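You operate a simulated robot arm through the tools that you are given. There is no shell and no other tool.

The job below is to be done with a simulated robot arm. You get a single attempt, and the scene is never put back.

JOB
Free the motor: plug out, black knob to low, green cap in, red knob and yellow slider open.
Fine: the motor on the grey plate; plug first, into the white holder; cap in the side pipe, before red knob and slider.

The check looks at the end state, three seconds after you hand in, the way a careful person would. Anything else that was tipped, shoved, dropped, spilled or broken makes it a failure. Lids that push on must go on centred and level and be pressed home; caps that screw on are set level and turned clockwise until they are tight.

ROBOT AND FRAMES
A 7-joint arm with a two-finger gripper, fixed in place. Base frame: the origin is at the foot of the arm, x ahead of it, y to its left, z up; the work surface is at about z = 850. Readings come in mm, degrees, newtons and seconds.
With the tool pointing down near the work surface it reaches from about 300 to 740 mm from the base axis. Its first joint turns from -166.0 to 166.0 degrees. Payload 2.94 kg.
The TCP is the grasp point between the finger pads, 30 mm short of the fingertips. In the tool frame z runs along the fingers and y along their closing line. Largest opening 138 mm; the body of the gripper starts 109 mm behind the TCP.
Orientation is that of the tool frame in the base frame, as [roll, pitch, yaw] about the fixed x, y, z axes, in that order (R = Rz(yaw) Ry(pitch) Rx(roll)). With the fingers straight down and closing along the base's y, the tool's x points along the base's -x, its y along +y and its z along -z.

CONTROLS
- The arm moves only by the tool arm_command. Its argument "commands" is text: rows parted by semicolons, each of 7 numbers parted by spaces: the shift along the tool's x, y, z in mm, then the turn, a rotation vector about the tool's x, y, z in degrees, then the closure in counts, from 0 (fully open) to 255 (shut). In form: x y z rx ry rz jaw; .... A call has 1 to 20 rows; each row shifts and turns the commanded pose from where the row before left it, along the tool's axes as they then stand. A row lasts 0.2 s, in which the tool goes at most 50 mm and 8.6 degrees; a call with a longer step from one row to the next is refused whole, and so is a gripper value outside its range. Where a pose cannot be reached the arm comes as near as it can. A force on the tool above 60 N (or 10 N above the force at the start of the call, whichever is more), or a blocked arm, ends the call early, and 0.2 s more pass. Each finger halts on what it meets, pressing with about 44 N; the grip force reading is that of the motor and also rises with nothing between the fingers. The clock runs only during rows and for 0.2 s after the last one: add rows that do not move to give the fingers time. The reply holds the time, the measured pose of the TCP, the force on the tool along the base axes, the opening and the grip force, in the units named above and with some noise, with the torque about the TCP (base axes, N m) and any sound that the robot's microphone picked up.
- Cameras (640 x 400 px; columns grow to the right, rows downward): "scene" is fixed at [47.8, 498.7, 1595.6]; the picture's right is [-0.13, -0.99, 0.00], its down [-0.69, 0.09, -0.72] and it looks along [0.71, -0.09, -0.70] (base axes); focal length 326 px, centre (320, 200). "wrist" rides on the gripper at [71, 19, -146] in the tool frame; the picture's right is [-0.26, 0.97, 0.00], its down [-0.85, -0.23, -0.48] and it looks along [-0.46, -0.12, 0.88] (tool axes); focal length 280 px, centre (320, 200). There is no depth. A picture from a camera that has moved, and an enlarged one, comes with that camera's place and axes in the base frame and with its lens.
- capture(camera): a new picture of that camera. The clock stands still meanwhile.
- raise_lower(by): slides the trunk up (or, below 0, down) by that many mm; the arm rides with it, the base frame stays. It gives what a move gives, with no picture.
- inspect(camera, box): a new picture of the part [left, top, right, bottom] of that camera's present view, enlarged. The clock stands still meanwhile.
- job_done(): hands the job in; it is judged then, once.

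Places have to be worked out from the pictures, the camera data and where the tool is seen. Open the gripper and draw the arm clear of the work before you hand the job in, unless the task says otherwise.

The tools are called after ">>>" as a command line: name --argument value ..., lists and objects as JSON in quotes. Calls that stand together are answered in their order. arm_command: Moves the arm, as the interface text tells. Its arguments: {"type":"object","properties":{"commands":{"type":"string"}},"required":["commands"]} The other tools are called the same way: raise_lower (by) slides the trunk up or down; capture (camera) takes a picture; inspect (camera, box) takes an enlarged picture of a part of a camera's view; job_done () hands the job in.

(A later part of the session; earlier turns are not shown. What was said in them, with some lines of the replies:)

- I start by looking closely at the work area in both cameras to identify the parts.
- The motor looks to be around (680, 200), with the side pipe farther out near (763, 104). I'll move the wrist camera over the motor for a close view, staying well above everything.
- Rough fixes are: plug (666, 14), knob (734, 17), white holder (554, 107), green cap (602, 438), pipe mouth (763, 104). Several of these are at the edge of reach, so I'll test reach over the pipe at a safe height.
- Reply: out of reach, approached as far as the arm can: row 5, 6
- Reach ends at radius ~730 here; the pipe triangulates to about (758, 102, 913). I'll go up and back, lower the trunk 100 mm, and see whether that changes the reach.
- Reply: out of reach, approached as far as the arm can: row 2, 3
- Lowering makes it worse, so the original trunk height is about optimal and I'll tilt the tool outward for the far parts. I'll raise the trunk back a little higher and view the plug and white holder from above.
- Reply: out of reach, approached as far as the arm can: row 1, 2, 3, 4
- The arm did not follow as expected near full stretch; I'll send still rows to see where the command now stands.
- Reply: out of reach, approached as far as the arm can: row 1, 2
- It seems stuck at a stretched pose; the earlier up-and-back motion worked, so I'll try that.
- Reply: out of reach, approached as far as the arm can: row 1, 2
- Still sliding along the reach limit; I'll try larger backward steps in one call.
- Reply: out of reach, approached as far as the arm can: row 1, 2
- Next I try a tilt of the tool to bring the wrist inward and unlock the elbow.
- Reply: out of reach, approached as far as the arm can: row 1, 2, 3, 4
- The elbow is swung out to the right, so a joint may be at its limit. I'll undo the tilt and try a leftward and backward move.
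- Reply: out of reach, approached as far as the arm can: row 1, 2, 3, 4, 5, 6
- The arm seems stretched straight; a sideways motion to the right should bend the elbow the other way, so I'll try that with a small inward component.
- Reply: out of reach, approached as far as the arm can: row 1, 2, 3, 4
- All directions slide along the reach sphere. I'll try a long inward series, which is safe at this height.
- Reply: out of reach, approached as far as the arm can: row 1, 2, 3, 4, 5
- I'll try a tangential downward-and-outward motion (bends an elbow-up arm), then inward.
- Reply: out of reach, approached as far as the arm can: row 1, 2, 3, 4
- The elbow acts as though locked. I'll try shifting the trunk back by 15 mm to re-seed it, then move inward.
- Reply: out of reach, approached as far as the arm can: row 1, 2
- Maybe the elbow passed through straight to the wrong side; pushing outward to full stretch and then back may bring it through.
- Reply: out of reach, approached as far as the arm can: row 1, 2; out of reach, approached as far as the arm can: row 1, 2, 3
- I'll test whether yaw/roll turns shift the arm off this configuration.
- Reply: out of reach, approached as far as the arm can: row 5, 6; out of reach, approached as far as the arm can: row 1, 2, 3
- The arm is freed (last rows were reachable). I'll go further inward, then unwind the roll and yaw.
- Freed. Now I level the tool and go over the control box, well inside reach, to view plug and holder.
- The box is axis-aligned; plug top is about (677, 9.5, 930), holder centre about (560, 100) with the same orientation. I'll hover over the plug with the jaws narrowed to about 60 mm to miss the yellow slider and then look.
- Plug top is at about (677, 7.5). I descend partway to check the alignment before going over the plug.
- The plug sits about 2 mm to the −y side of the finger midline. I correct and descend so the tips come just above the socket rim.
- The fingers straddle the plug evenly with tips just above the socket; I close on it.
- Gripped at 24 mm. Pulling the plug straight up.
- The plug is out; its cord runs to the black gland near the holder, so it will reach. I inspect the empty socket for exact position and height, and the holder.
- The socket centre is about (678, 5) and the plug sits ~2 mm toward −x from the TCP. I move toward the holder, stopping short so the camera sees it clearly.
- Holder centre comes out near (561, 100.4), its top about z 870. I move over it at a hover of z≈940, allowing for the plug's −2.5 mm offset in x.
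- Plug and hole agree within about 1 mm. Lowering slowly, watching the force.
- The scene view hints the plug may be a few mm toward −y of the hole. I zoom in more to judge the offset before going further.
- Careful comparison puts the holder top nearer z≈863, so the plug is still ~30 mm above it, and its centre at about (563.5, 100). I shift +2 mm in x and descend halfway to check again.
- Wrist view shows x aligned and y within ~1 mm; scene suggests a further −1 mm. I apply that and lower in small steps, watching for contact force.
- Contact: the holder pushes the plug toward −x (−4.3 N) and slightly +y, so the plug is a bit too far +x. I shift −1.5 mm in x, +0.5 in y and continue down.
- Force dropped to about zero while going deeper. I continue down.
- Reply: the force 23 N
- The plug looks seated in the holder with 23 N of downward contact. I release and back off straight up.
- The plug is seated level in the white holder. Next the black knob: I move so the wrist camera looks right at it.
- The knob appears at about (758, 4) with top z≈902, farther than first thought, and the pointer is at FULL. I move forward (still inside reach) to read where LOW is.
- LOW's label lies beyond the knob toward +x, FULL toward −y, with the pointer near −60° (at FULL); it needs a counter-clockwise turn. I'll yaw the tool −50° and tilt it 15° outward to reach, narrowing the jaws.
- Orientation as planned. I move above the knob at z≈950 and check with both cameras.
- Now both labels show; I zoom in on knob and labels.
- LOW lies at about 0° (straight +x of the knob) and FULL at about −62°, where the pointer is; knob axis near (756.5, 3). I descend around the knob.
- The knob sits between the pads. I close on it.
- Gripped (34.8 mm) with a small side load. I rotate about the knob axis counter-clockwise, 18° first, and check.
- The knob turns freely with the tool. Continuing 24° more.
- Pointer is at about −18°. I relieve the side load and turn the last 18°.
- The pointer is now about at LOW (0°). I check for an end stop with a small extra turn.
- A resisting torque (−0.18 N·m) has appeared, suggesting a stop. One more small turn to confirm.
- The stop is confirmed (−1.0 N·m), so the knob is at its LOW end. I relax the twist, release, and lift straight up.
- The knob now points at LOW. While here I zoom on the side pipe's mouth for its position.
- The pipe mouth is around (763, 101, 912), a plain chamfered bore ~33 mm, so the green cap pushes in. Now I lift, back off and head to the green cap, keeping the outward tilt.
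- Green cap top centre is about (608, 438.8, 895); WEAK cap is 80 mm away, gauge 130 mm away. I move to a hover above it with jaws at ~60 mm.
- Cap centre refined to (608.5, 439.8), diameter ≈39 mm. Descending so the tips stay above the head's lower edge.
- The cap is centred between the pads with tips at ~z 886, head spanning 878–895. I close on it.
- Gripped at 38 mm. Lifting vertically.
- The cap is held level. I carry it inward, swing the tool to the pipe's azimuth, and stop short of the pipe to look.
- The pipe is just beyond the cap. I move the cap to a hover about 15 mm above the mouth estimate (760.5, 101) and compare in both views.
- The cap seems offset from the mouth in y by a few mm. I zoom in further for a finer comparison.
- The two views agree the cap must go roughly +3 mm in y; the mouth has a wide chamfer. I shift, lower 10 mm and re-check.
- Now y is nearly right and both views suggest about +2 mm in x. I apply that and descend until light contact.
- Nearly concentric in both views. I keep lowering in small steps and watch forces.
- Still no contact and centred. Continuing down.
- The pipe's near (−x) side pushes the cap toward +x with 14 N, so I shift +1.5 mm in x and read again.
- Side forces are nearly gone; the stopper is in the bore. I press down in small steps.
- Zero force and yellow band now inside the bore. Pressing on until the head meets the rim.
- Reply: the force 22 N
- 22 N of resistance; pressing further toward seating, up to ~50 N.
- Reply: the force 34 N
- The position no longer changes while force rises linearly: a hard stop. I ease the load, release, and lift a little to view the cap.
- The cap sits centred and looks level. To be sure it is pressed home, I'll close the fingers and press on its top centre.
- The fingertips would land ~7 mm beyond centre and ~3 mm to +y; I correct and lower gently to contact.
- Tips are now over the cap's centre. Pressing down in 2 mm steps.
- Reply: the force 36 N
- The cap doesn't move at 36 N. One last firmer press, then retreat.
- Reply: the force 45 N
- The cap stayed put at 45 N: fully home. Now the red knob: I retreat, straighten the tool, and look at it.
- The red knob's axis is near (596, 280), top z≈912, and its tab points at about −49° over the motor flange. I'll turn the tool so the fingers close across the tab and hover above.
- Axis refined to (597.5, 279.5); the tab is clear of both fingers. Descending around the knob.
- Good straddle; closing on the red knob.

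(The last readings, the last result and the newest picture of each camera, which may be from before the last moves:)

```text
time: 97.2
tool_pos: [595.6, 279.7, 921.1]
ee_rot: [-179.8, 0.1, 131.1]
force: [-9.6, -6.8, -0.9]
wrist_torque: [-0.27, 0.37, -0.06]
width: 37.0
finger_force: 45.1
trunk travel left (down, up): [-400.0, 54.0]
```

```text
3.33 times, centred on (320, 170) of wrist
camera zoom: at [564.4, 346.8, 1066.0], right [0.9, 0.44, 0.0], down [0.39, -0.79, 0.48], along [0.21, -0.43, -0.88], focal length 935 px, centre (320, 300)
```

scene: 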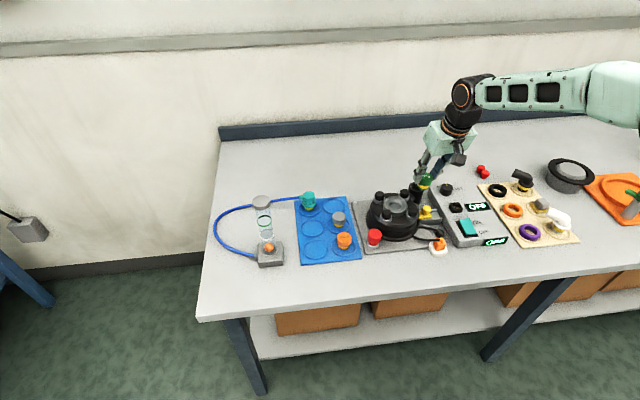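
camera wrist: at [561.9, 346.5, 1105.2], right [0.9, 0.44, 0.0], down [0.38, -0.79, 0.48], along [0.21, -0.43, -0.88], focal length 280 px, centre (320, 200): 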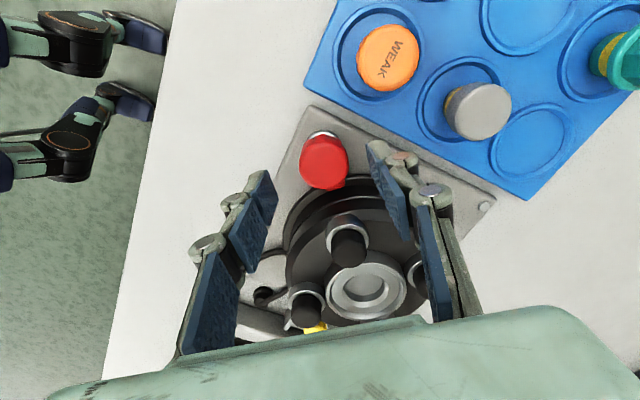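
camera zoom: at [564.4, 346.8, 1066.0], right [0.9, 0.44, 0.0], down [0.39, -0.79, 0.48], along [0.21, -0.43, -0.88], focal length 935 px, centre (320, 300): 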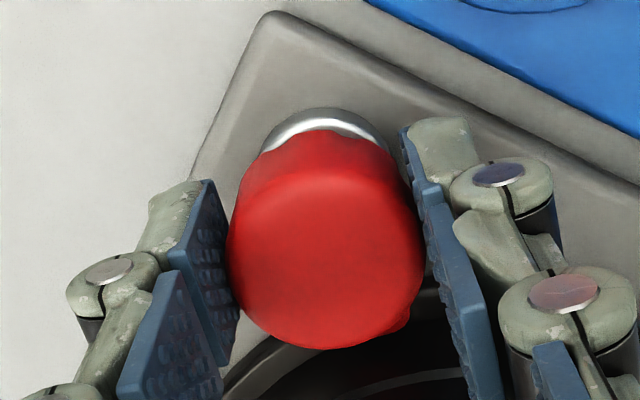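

A side load of ~12 N shows the knob ~1.3 mm toward −y1; I relieve that and try a counter-clockwise turn of 14°.

>>> arm_command --commands "0 -1.3 0 0 0 0 235;0 -0.1 0 0 0 -5 235;0 -0.1 0 0 0 -5 235;0 0 0 0 0 0 235"

>>> inspect --camera "wrist" --box '[240, 110, 400, 230]'

```text
time: 98.2
tool_pos: [595.4, 278.8, 920.2]
ee_rot: [-180.0, -0.1, 141.3]
force: [-10.6, -5.7, -4.5]
wrist_torque: [-0.24, 0.14, -0.06]
width: 36.8
finger_force: 45.3
trunk travel left (down, up): [-400.0, 54.0]
```

```text
3.33 times, centred on (320, 170) of wrist
camera zoom: at [552.6, 339.4, 1066.1], right [0.81, 0.59, 0.0], down [0.52, -0.71, 0.48], along [0.28, -0.39, -0.88], focal length 935 px, centre (320, 300)
```

zoom: 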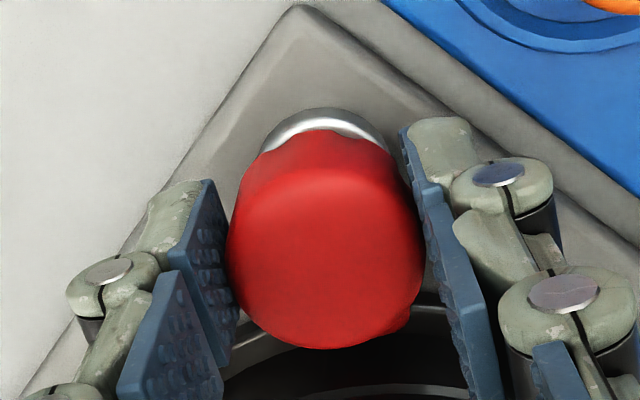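

The knob turns with the tool, little torque. I relieve the side load further and continue counter-clockwise.

>>> arm_command --commands "0.6 -1.5 0 0 0 0 235;0 0 0 0 0 0 235"

>>> arm_command --commands "0 -0.2 0 0 0 -7 235;0 -0.2 0 0 0 -7 235;0 -0.2 0 0 0 -7 235;0 0 0 0 0 0 235"

>>> inspect --camera "wrist" --box '[240, 110, 400, 230]'

>>> inspect --camera "scene" --box '[350, 200, 420, 260]'

```text
time: 98.8
tool_pos: [595.8, 279.5, 920.2]
ee_rot: [180.0, 0.0, 141.1]
force: [-3.2, -1.3, -5.0]
wrist_torque: [0.32, 0.24, 0.01]
width: 37.0
finger_force: 44.9
trunk travel left (down, up): [-400.0, 54.0]
```

```text
time: 99.8
tool_pos: [593.8, 278.1, 921.5]
ee_rot: [-180.0, -0.2, 162.1]
force: [-5.4, 1.9, -4.9]
wrist_torque: [-0.06, -0.11, 0.05]
width: 37.2
finger_force: 44.6
trunk travel left (down, up): [-400.0, 54.0]
```

```text
3.33 times, centred on (320, 170) of wrist
camera zoom: at [533.4, 318.7, 1066.2], right [0.54, 0.84, 0.0], down [0.74, -0.48, 0.48], along [0.4, -0.26, -0.88], focal length 935 px, centre (320, 300)
```

zoom: 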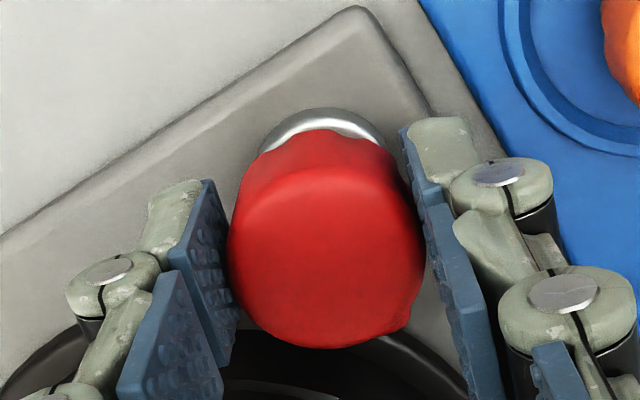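

```text
6.67 times, centred on (385, 230) of scene
camera zoom: at [47.8, 498.7, 1595.6], right [-0.13, -0.99, 0.0], down [-0.69, 0.09, -0.72], along [0.71, -0.09, -0.7], focal length 2176 px, centre (-113, 0)
```

zoom: 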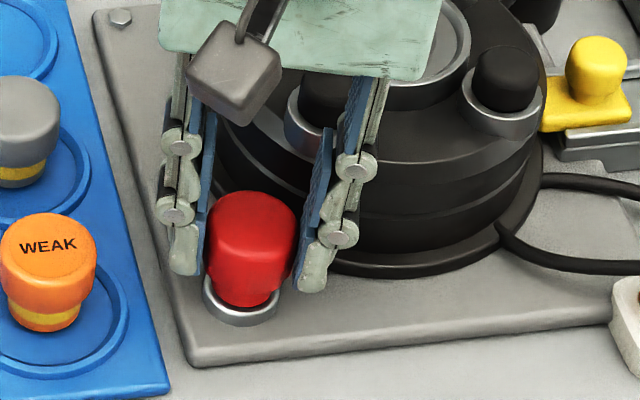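

Turning freely (31° so far). Continuing another 28°.

>>> arm_command --commands "0.4 -0.2 0 0 0 -7 235;0 -0.2 0 0 0 -7 235;0 -0.2 0 0 0 -7 235;0 -0.2 0 0 0 -7 235;0 0 0 0 0 0 235"

>>> inspect --camera "wrist" --box '[240, 110, 400, 230]'

```text
time: 101.0
tool_pos: [593.7, 276.4, 921.2]
ee_rot: [-179.9, -0.1, -169.8]
force: [-5.4, -8.1, -5.0]
wrist_torque: [-0.32, -0.1, -0.01]
width: 37.0
finger_force: 44.6
trunk travel left (down, up): [-400.0, 54.0]
```

```text
3.33 times, centred on (320, 170) of wrist
camera zoom: at [521.7, 283.5, 1066.2], right [0.09, 1.0, 0.0], down [0.88, -0.08, 0.47], along [0.47, -0.04, -0.88], focal length 935 px, centre (320, 300)
```

zoom: 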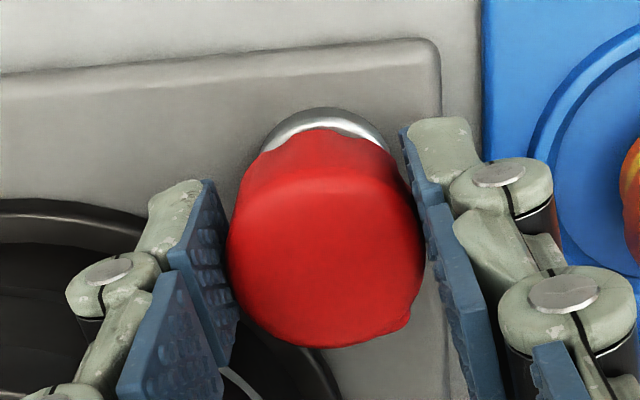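

59° so far, no torque. I relieve the side load and continue 28° more.

>>> arm_command --commands "0.7 -1 0 0 0 -7 235;0 -0.2 0 0 0 -7 235;0 -0.2 0 0 0 -7 235;0 -0.2 0 0 0 -7 235;0 0 0 0 0 0 235"

>>> inspect --camera "wrist" --box '[240, 110, 400, 230]'

>>> inspect --camera "scene" --box '[350, 200, 420, 260]'

```text
time: 102.2
tool_pos: [595.5, 275.4, 920.3]
ee_rot: [180.0, 0.1, -141.8]
force: [4.4, -7.6, -1.1]
wrist_torque: [-0.18, -0.21, -0.27]
width: 36.5
finger_force: 44.7
trunk travel left (down, up): [-400.0, 54.0]
```

```text
3.33 times, centred on (320, 170) of wrist
camera zoom: at [528.4, 246.8, 1066.2], right [-0.39, 0.92, 0.0], down [0.81, 0.34, 0.48], along [0.44, 0.19, -0.88], focal length 935 px, centre (320, 300)
```

zoom: 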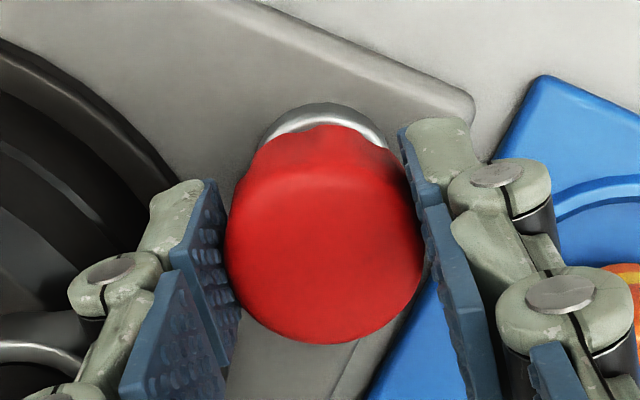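

```text
6.67 times, centred on (385, 230) of scene
camera zoom: at [47.8, 498.7, 1595.6], right [-0.13, -0.99, 0.0], down [-0.69, 0.09, -0.72], along [0.71, -0.09, -0.7], focal length 2176 px, centre (-113, 0)
```

zoom: 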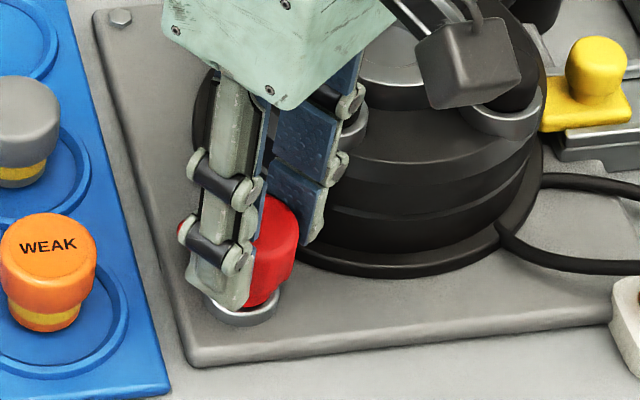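

Torque is starting (−0.27) after 87°; the tab now points toward +x+y, off the flange. I zoom in to see whether it reached its stop.

>>> inspect --camera "wrist" --box '[290, 130, 370, 205]'

>>> inspect --camera "scene" --box '[364, 218, 404, 248]'

```text
5.33 times, centred on (330, 168) of wrist
camera zoom: at [528.4, 246.8, 1066.2], right [-0.39, 0.92, 0.0], down [0.81, 0.34, 0.48], along [0.44, 0.19, -0.88], focal length 1495 px, centre (267, 373)
```

zoom: 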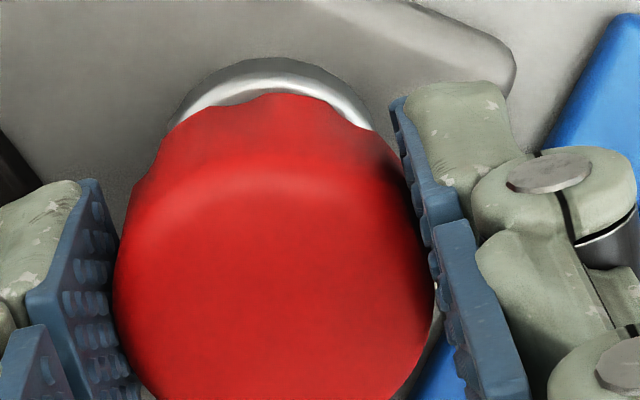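

```text
13.33 times, centred on (384, 233) of scene
camera zoom: at [47.8, 498.7, 1595.6], right [-0.13, -0.99, 0.0], down [-0.69, 0.09, -0.72], along [0.71, -0.09, -0.7], focal length 4351 px, centre (-533, -240)
```

zoom: 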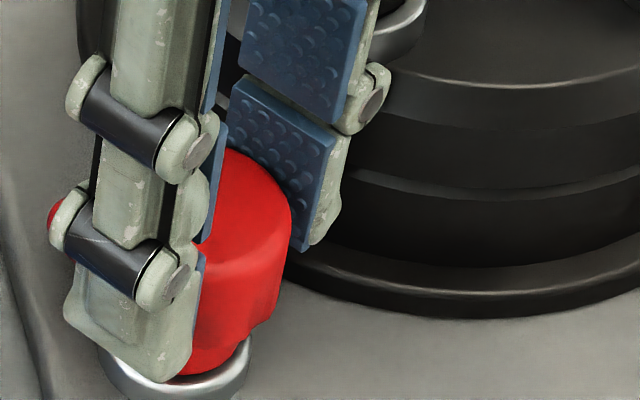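

>>> arm_command --commands "0 -0.8 0 0 0 -4 235;0 0 0 0 0 0 235;0 0 0 0 0 0 235"

>>> inspect --camera "wrist" --box '[290, 130, 370, 205]'

```text
time: 103.0
tool_pos: [595.9, 274.4, 920.2]
ee_rot: [179.9, -0.1, -137.9]
force: [4.4, -7.8, 4.2]
wrist_torque: [-0.27, 0.13, -0.97]
width: 36.1
finger_force: 45.1
trunk travel left (down, up): [-400.0, 54.0]
```

```text
5.33 times, centred on (330, 168) of wrist
camera zoom: at [530.2, 241.5, 1066.3], right [-0.45, 0.89, 0.0], down [0.78, 0.4, 0.48], along [0.42, 0.22, -0.88], focal length 1495 px, centre (267, 373)
```

zoom: 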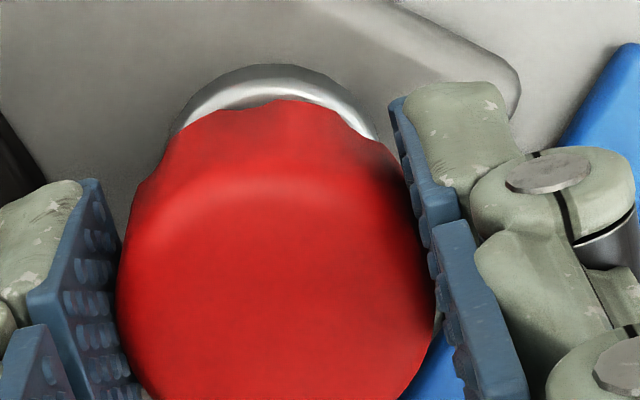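

Torque rose to −0.97 N·m: end stop reached. I relax the twist, open and lift to see the tab's direction.

>>> arm_command --commands "0 0 0 0 0 4 235;0 0 0 0 0 0 200;0 0 0 0 0 0 150;0 0 0 0 0 0 135;0 0 0 0 0 0 135;0 0 -10 0 0 0 135;0 0 -25 0 0 0 135;0 0 -35 0 0 0 135;0 0 -35 0 0 0 135;0 0 0 0 0 0 135"

>>> capture --camera "wrist"

>>> inspect --camera "scene" --box '[350, 205, 414, 255]'

```text
time: 105.2
tool_pos: [595.5, 272.8, 1025.8]
ee_rot: [-180.0, 0.1, -142.0]
force: [0.5, -0.1, 0.2]
wrist_torque: [0.02, 0.0, -0.03]
width: 64.8
finger_force: 0.0
trunk travel left (down, up): [-400.0, 54.0]
```

```text
taken
camera wrist: at [527.6, 244.9, 1171.6], right [-0.39, 0.92, 0.0], down [0.81, 0.34, 0.48], along [0.44, 0.18, -0.88], focal length 280 px, centre (320, 200)
```

wrist: 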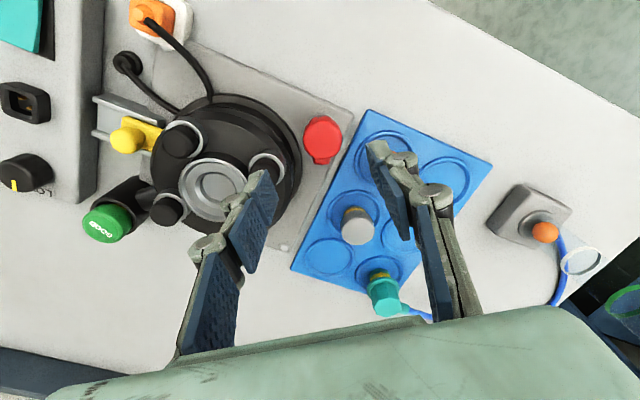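

```text
8.00 times, centred on (382, 230) of scene
camera zoom: at [47.8, 498.7, 1595.6], right [-0.13, -0.99, 0.0], down [-0.69, 0.09, -0.72], along [0.71, -0.09, -0.7], focal length 2611 px, centre (-176, -40)
```

zoom: 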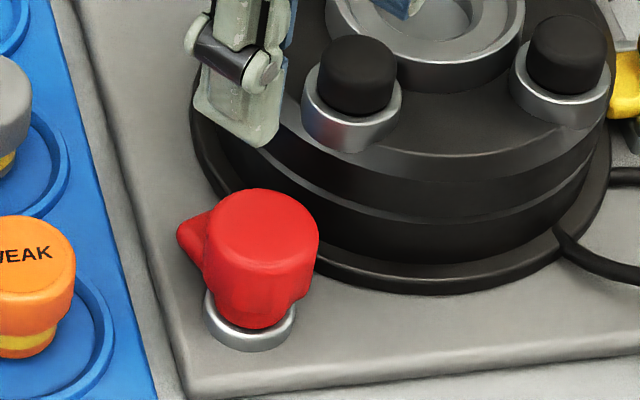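

The red knob's tab now points away (+y), clear of the flange. Next the yellow slider: I turn the tool back to nominal and look at it.

>>> arm_command --commands "0 0 0 0 0 7.6 100;0 0 0 0 0 7.6 50;0 0 0 0 0 7.6 0;0 0 0 0 0 7.6 0;0 0 0 0 0 7.6 0;1.4 -38 -2 0 0 0 0;1.4 -38 -2 0 0 0 0;1.4 -38 -2 0 0 0 0;1.4 -38 -2 0 0 0 0;0 0 0 0 0 0 0;0 0 0 0 0 0 0"

>>> capture --camera "wrist"

>>> inspect --camera "wrist" --box '[250, 120, 410, 240]'

>>> inspect --camera "scene" --box '[400, 190, 464, 230]'

```text
time: 107.6
tool_pos: [588.7, 123.2, 1033.1]
ee_rot: [-180.0, 0.0, -180.0]
force: [-0.2, -0.3, 0.0]
wrist_torque: [0.01, 0.0, -0.01]
width: 138.2
finger_force: 0.1
trunk travel left (down, up): [-400.0, 54.0]
```

```text
taken
camera wrist: at [516.9, 142.8, 1177.6], right [0.26, 0.97, 0.0], down [0.85, -0.23, 0.48], along [0.46, -0.12, -0.88], focal length 280 px, centre (320, 200)
```

wrist: 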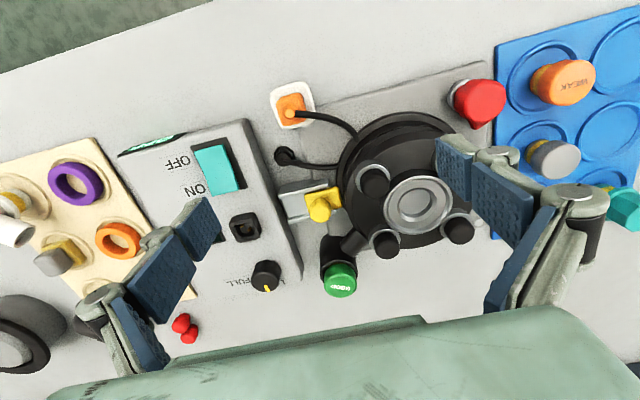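

```text
3.33 times, centred on (330, 180) of wrist
camera zoom: at [516.9, 142.8, 1177.6], right [0.26, 0.97, 0.0], down [0.85, -0.23, 0.48], along [0.46, -0.12, -0.88], focal length 935 px, centre (287, 267)
```

zoom: 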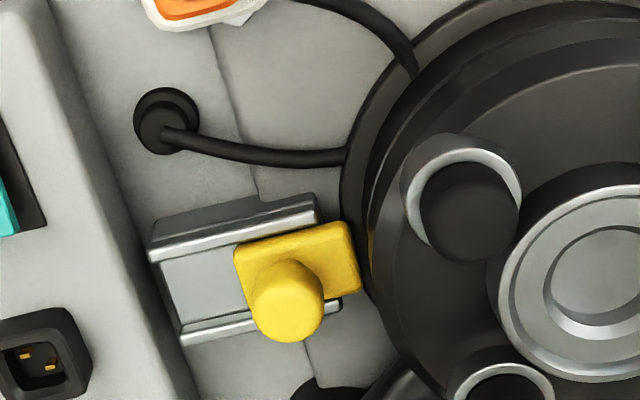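

```text
10.00 times, centred on (432, 210) of scene
camera zoom: at [47.8, 498.7, 1595.6], right [-0.13, -0.99, 0.0], down [-0.69, 0.09, -0.72], along [0.71, -0.09, -0.7], focal length 3263 px, centre (-800, 100)
```

zoom: 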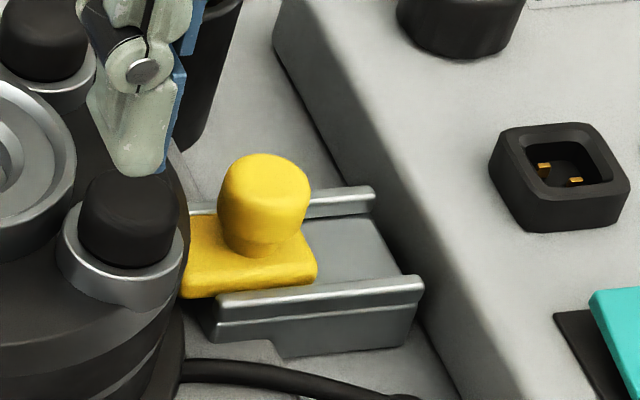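

The slider's post is at about (671, 103), top z≈909, on rails running in −y toward the box. I'll turn the tool ~80° so the fingers close along x, clear of the motor, checking it can.

>>> arm_command --commands "0 0 0 0 0 8 60;0 0 0 0 0 8 120;0 0 0 0 0 8 150;0 0 0 0 0 8 150;0 0 0 0 0 8 150;0 0 0 0 0 8 150;0 0 0 0 0 8 150;0 0 0 0 0 8 150;0 0 0 0 0 8 150;0 0 0 0 0 8 150;0 0 0 0 0 0 150"

```text
time: 110.0
tool_pos: [588.2, 123.6, 1033.2]
ee_rot: [-179.9, 0.0, 99.8]
force: [0.1, 0.1, -0.7]
wrist_torque: [0.04, -0.02, 0.01]
width: 56.8
finger_force: 0.1
trunk travel left (down, up): [-400.0, 54.0]
```

Rotation fine. Moving over the slider's post.

>>> arm_command --commands "-11.6 26 22.7 0 0 0 150;-11.6 26 22.7 0 0 0 150;-11.6 26 22.7 0 0 0 150;0 0 0 0 0 0 150;0 0 0 0 0 0 150"

>>> capture --camera "wrist"

>>> inspect --camera "wrist" --box '[240, 110, 400, 230]'

>>> inspect --camera "scene" --box '[400, 180, 464, 230]'

```text
time: 111.2
tool_pos: [670.9, 102.9, 965.2]
ee_rot: [-180.0, -0.1, 100.2]
force: [-1.3, 0.2, 0.0]
wrist_torque: [-0.02, -0.03, -0.03]
width: 57.0
finger_force: 0.0
trunk travel left (down, up): [-400.0, 54.0]
```

```text
taken
camera wrist: at [678.8, 175.8, 1111.2], right [1.0, -0.09, 0.0], down [-0.08, -0.88, 0.48], along [-0.04, -0.47, -0.88], focal length 280 px, centre (320, 200)
```

wrist: 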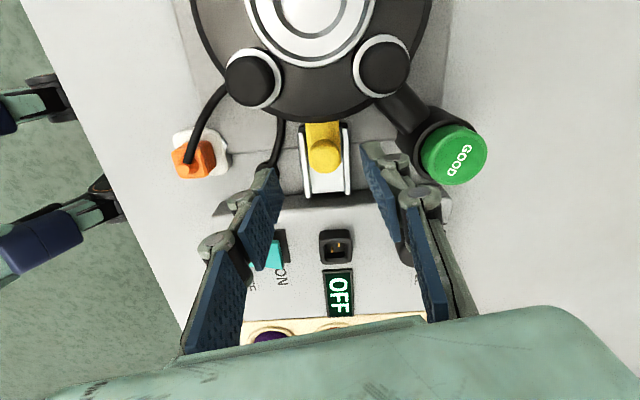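

```text
3.33 times, centred on (320, 170) of wrist
camera zoom: at [678.8, 175.8, 1111.2], right [1.0, -0.09, 0.0], down [-0.08, -0.88, 0.48], along [-0.04, -0.47, -0.88], focal length 935 px, centre (320, 300)
```

zoom: 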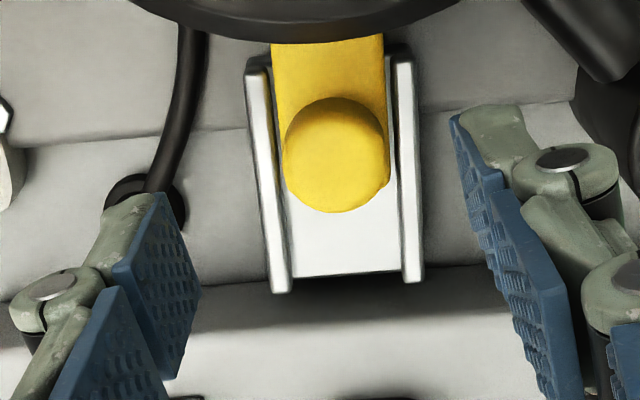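

```text
8.00 times, centred on (432, 205) of scene
camera zoom: at [47.8, 498.7, 1595.6], right [-0.13, -0.99, 0.0], down [-0.69, 0.09, -0.72], along [0.71, -0.09, -0.7], focal length 2611 px, centre (-576, 160)
```

zoom: 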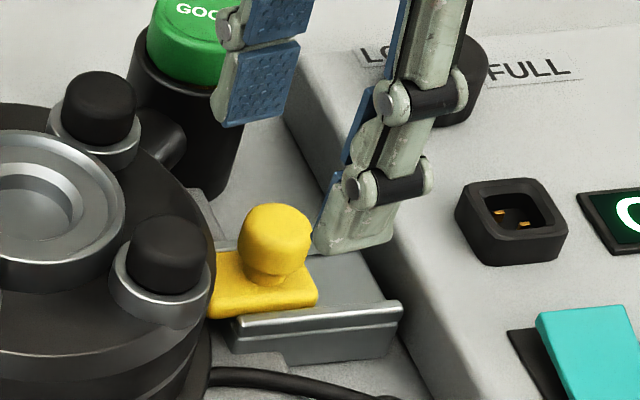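

The post is ~1.4 mm to the +x side of the finger midline. I correct and descend with tips just above the rails.

>>> arm_command --commands "0 1.4 14 0 0 0 150;0 0 14 0 0 0 150;0 0 12 0 0 0 150;0 0 0 0 0 0 150"

>>> inspect --camera "wrist" --box '[240, 110, 400, 230]'

>>> inspect --camera "scene" --box '[400, 180, 464, 230]'

```text
time: 112.2
tool_pos: [674.6, 103.7, 924.7]
ee_rot: [180.0, 0.0, 100.0]
force: [0.9, -0.4, -0.1]
wrist_torque: [-0.01, -0.01, -0.01]
width: 57.0
finger_force: 0.0
trunk travel left (down, up): [-400.0, 54.0]
```

```text
3.33 times, centred on (320, 170) of wrist
camera zoom: at [681.2, 176.7, 1069.8], right [1.0, -0.09, 0.0], down [-0.08, -0.88, 0.48], along [-0.04, -0.47, -0.88], focal length 935 px, centre (320, 300)
```

zoom: 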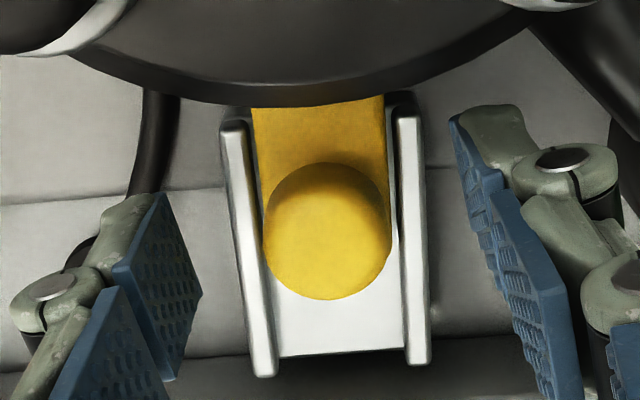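

```text
8.00 times, centred on (432, 205) of scene
camera zoom: at [47.8, 498.7, 1595.6], right [-0.13, -0.99, 0.0], down [-0.69, 0.09, -0.72], along [0.71, -0.09, -0.7], focal length 2611 px, centre (-576, 160)
```

zoom: 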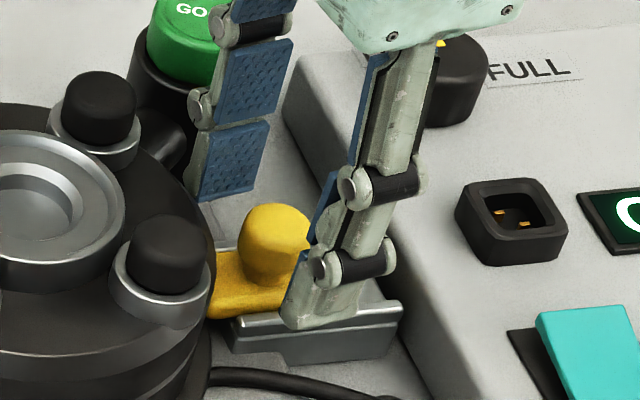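

Post between the pads, tips above rails. Closing.

>>> arm_command --commands "0 0 0 0 0 0 180;0 0 0 0 0 0 210;0 0 0 0 0 0 240;0 0 0 0 0 0 240;0 0 0 0 0 0 240"

>>> inspect --camera "wrist" --box '[240, 110, 400, 230]'

```text
time: 113.4
tool_pos: [674.3, 102.7, 925.2]
ee_rot: [-180.0, 0.1, 100.1]
force: [3.4, -0.5, -0.7]
wrist_torque: [0.01, -0.11, -0.17]
width: 23.8
finger_force: 45.2
trunk travel left (down, up): [-400.0, 54.0]
```

```text
3.33 times, centred on (320, 170) of wrist
camera zoom: at [681.6, 176.7, 1069.7], right [1.0, -0.09, 0.0], down [-0.08, -0.88, 0.48], along [-0.04, -0.47, -0.88], focal length 935 px, centre (320, 300)
```

zoom: 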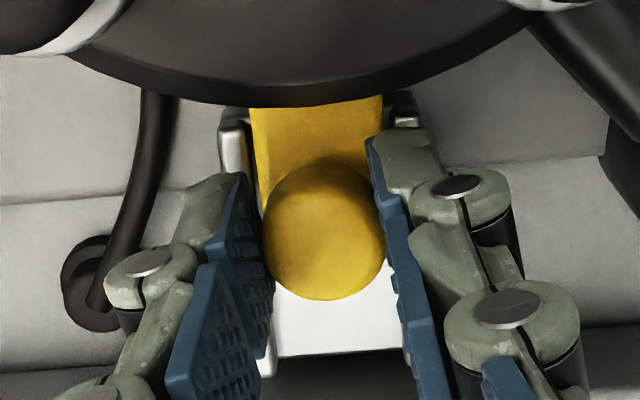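

Gripped (23.8 mm). The rail runs exactly along y; I pull the slider in −y in small steps.

>>> arm_command --commands "-3.94 -0.69 0 0 0 0 240;-3.94 -0.69 0 0 0 0 240;-3.94 -0.69 0 0 0 0 240;0 0 0 0 0 0 240"

>>> inspect --camera "wrist" --box '[240, 110, 400, 230]'

```text
time: 114.4
tool_pos: [673.9, 91.6, 923.6]
ee_rot: [-179.9, -0.1, 100.0]
force: [8.4, 0.8, -4.4]
wrist_torque: [0.28, -0.22, -0.11]
width: 23.7
finger_force: 44.6
trunk travel left (down, up): [-400.0, 54.0]
```

```text
3.33 times, centred on (320, 170) of wrist
camera zoom: at [681.7, 164.7, 1069.7], right [1.0, -0.09, 0.0], down [-0.08, -0.88, 0.48], along [-0.04, -0.47, -0.88], focal length 935 px, centre (320, 300)
```

zoom: 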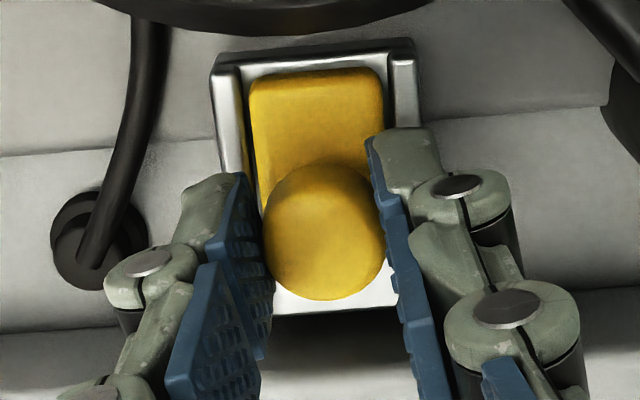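

The tongue is already clear of the motor flange. I continue to the end stop, easing the side load.

>>> arm_command --commands "-2.95 0.3 0 0 0 0 240;-2.95 -0.52 0 0 0 0 240;0 0 0 0 0 0 240"

>>> arm_command --commands "-2.95 -0.2 0 0 0 0 240;-2.95 -0.52 0 0 0 0 240;0 0 0 0 0 0 240"

>>> inspect --camera "wrist" --box '[240, 110, 400, 230]'

```text
time: 115.2
tool_pos: [673.9, 85.7, 924.0]
ee_rot: [-179.9, 0.0, 100.1]
force: [2.2, 0.1, -7.8]
wrist_torque: [0.16, -0.08, -0.11]
width: 23.6
finger_force: 44.7
trunk travel left (down, up): [-400.0, 54.0]
```

```text
time: 116.0
tool_pos: [675.0, 79.2, 924.9]
ee_rot: [-179.8, 0.0, 100.1]
force: [-1.0, 0.1, -10.6]
wrist_torque: [0.22, 0.1, -0.12]
width: 23.9
finger_force: 45.1
trunk travel left (down, up): [-400.0, 54.0]
```

```text
3.33 times, centred on (320, 170) of wrist
camera zoom: at [682.2, 153.6, 1069.7], right [1.0, -0.09, 0.0], down [-0.08, -0.88, 0.48], along [-0.05, -0.47, -0.88], focal length 935 px, centre (320, 300)
```

zoom: 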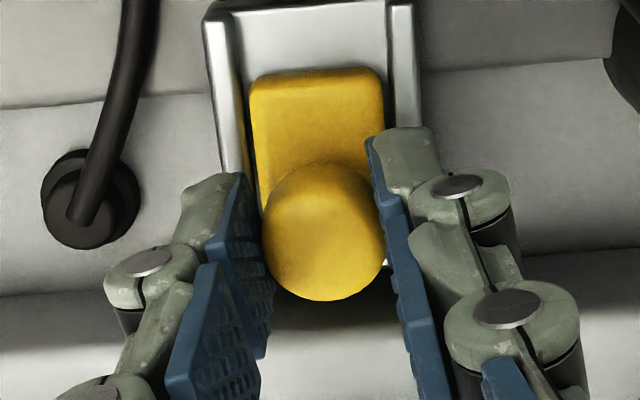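

24 mm so far without a stop. I relieve the vertical load and continue carefully in 2 mm steps.

>>> arm_command --commands "-1.97 -0.35 1 0 0 0 240;-1.97 -0.35 0 0 0 0 240;0 0 0 0 0 0 240"

>>> inspect --camera "wrist" --box '[240, 110, 400, 230]'

>>> inspect --camera "scene" --box '[400, 180, 464, 230]'

```text
time: 116.8
tool_pos: [674.1, 76.4, 924.3]
ee_rot: [-179.9, -0.1, 100.0]
force: [-5.4, 5.4, -7.2]
wrist_torque: [-0.03, 0.16, -0.16]
width: 23.5
finger_force: 45.2
trunk travel left (down, up): [-400.0, 54.0]
```

```text
3.33 times, centred on (320, 170) of wrist
camera zoom: at [681.9, 150.5, 1069.9], right [1.0, -0.09, 0.0], down [-0.08, -0.88, 0.48], along [-0.04, -0.47, -0.88], focal length 935 px, centre (320, 300)
```

zoom: 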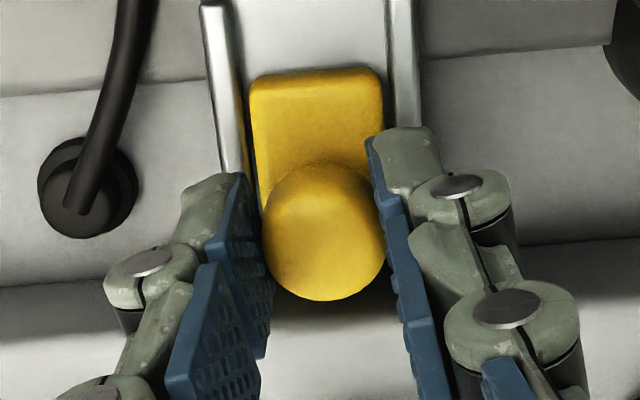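

```text
8.00 times, centred on (432, 205) of scene
camera zoom: at [47.8, 498.7, 1595.6], right [-0.13, -0.99, 0.0], down [-0.69, 0.09, -0.72], along [0.71, -0.09, -0.7], focal length 2611 px, centre (-576, 160)
```

zoom: 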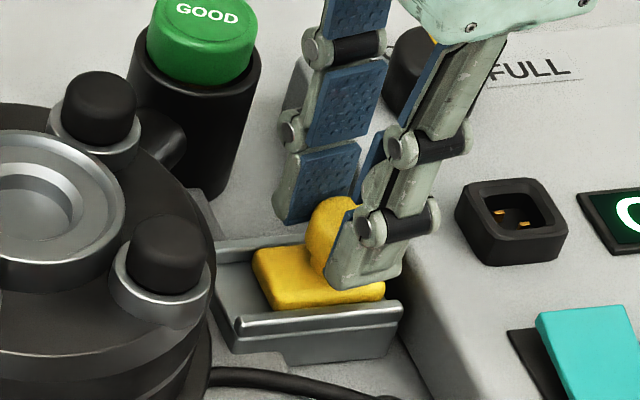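

A resistance of 5.4 N in y appears. One more 2 mm to confirm the stop.

>>> arm_command --commands "-1.97 -0.9 0 0 0 0 240;0 0 0 0 0 0 240"

```text
time: 117.4
tool_pos: [674.8, 76.5, 924.2]
ee_rot: [-180.0, -0.1, 100.2]
force: [-3.3, 12.3, -6.0]
wrist_torque: [0.35, 0.07, -0.1]
width: 23.7
finger_force: 44.7
trunk travel left (down, up): [-400.0, 54.0]
```

End of travel confirmed. I relax slightly, release and lift away.

>>> arm_command --commands "1.5 0.3 0 0 0 0 240;0 0 0 0 0 0 210;0 0 0 0 0 0 170;0 0 0 0 0 0 150;0 0 0 0 0 0 150;0 0 -10 0 0 0 150;0 0 -30 0 0 0 150;0 0 -40 0 0 0 150;0 0 -40 0 0 0 150;0 0 0 0 0 0 150"

>>> capture --camera "wrist"

>>> inspect --camera "scene" --box '[400, 180, 464, 230]'

```text
time: 119.6
tool_pos: [674.1, 73.5, 1045.1]
ee_rot: [-180.0, 0.0, 100.1]
force: [0.1, 0.0, -0.8]
wrist_torque: [0.01, 0.01, 0.01]
width: 57.0
finger_force: 0.1
trunk travel left (down, up): [-400.0, 54.0]
```

```text
taken
camera wrist: at [681.2, 147.4, 1190.9], right [1.0, -0.09, 0.0], down [-0.08, -0.88, 0.48], along [-0.04, -0.47, -0.88], focal length 280 px, centre (320, 200)
```

wrist: 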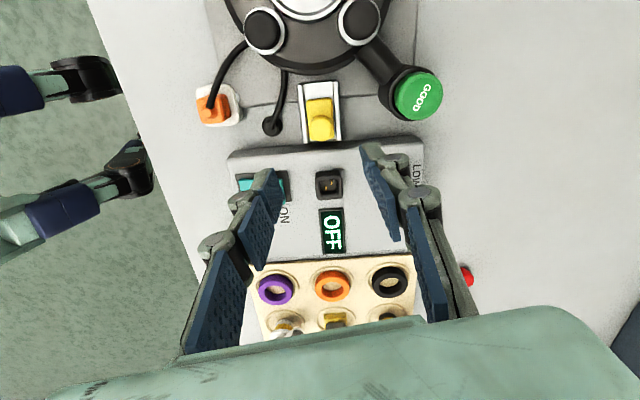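

```text
8.00 times, centred on (432, 205) of scene
camera zoom: at [47.8, 498.7, 1595.6], right [-0.13, -0.99, 0.0], down [-0.69, 0.09, -0.72], along [0.71, -0.09, -0.7], focal length 2611 px, centre (-576, 160)
```

zoom: 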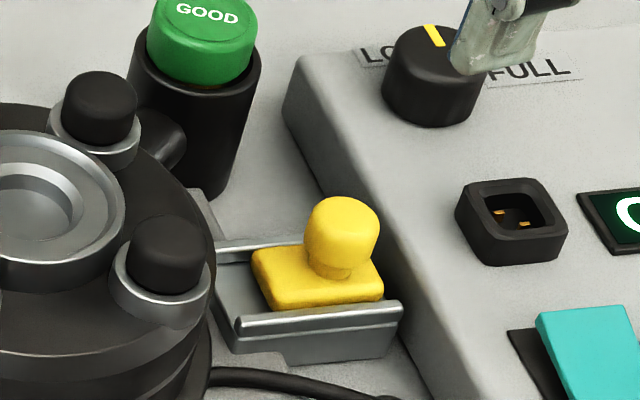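

All four controls are done. I retreat up and back, unwind the tool, open the gripper, and check the whole scene.

>>> arm_command --commands "0 0 -40 0 0 0 150;15.6 -31.1 -10 0 0 0 100;15.6 -31.1 -10 0 0 0 50;15.6 -31.1 -10 0 0 0 0;15.6 -31.1 -10 0 0 0 0;15.6 -31.1 -10 0 0 0 0;15.6 -31.1 -10 0 0 0 0;0 0 0 0 0 -8 0;0 0 0 0 0 -8 0;0 0 0 0 0 -8 0;0 0 0 0 0 -8 0;0 0 0 0 0 -8 0;0 0 0 0 0 -8 0;0 0 0 0 0 -8 0;0 0 0 0 0 -8 0;0 0 0 0 0 -8 0;0 0 0 0 0 -8 0;0 0 0 0 0 0 0"

>>> capture --camera "scene"

>>> inspect --camera "scene" --box '[350, 165, 480, 260]'

>>> capture --camera "wrist"

```text
time: 123.4
tool_pos: [473.2, 134.8, 1144.9]
ee_rot: [179.9, 0.0, -179.9]
force: [-0.1, -0.3, 0.6]
wrist_torque: [-0.02, 0.01, 0.01]
width: 137.8
finger_force: 0.0
trunk travel left (down, up): [-400.0, 54.0]
```

```text
taken
```

scene: 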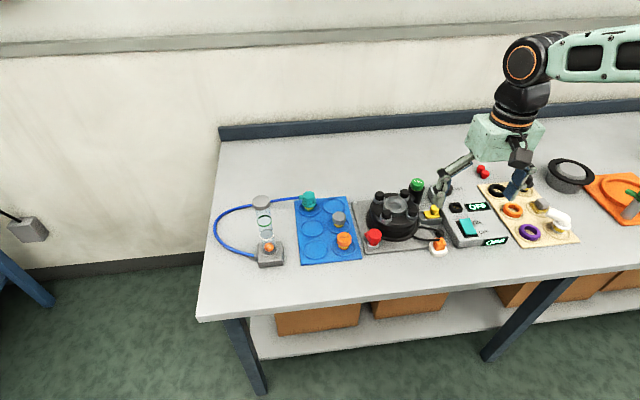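

```text
4.21 times, centred on (415, 212) of scene
camera zoom: at [47.8, 498.7, 1595.6], right [-0.13, -0.99, 0.0], down [-0.69, 0.09, -0.72], along [0.71, -0.09, -0.7], focal length 1374 px, centre (-80, 147)
```

zoom: 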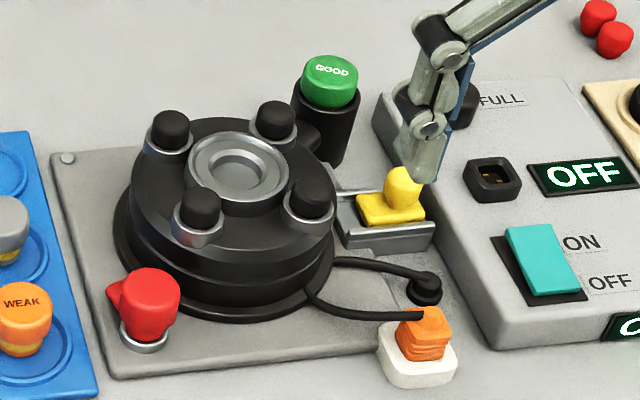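

```text
taken
camera wrist: at [403.7, 153.5, 1290.8], right [0.26, 0.97, 0.0], down [0.85, -0.23, 0.48], along [0.46, -0.12, -0.88], focal length 280 px, centre (320, 200)
```

wrist: 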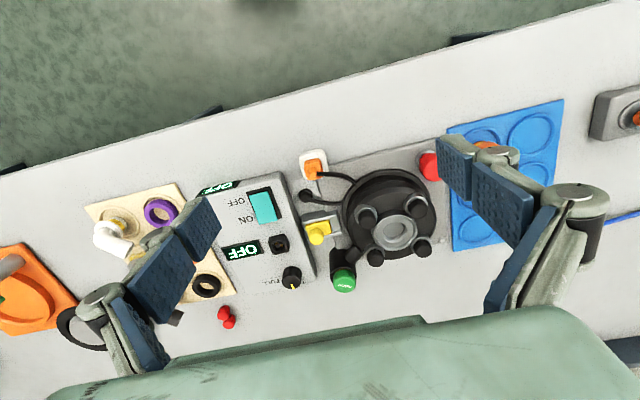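

Everything reads right: plug in the white holder, knob at LOW, green cap seated in the side pipe, red tab turned off the flange, slider back at its stop, nothing else disturbed. The gripper is open and clear, so I hand in.

>>> job_done

```text
The job is handed in.
```

I completed all five steps in the order you gave and handed the job in. I haven't seen the check's verdict.

- **Plug:** pulled from the control box and seated level in the white holder. This was done first.
- **Black knob:** turned counter-clockwise to its end stop. The pointer is on LOW.
- **Green cap (GOOD):** in the motor's side pipe, centred and apparently level. I pressed it to about 45 N and it no longer moved. I treated it as a push-in cap because neither the cap nor the bore showed threads. A thin sliver of its yellow band still shows above the pipe rim.
- **Red knob:** turned about 85° counter-clockwise to its end stop. Its tab now points away from the motor flange.
- **Yellow slider:** pulled about 26 mm back to its stop. Its tongue is clear of the flange.

The motor is still on the grey plate, and the final pictures show nothing else moved or tipped. The gripper is open and the arm is drawn back and raised above the bench.
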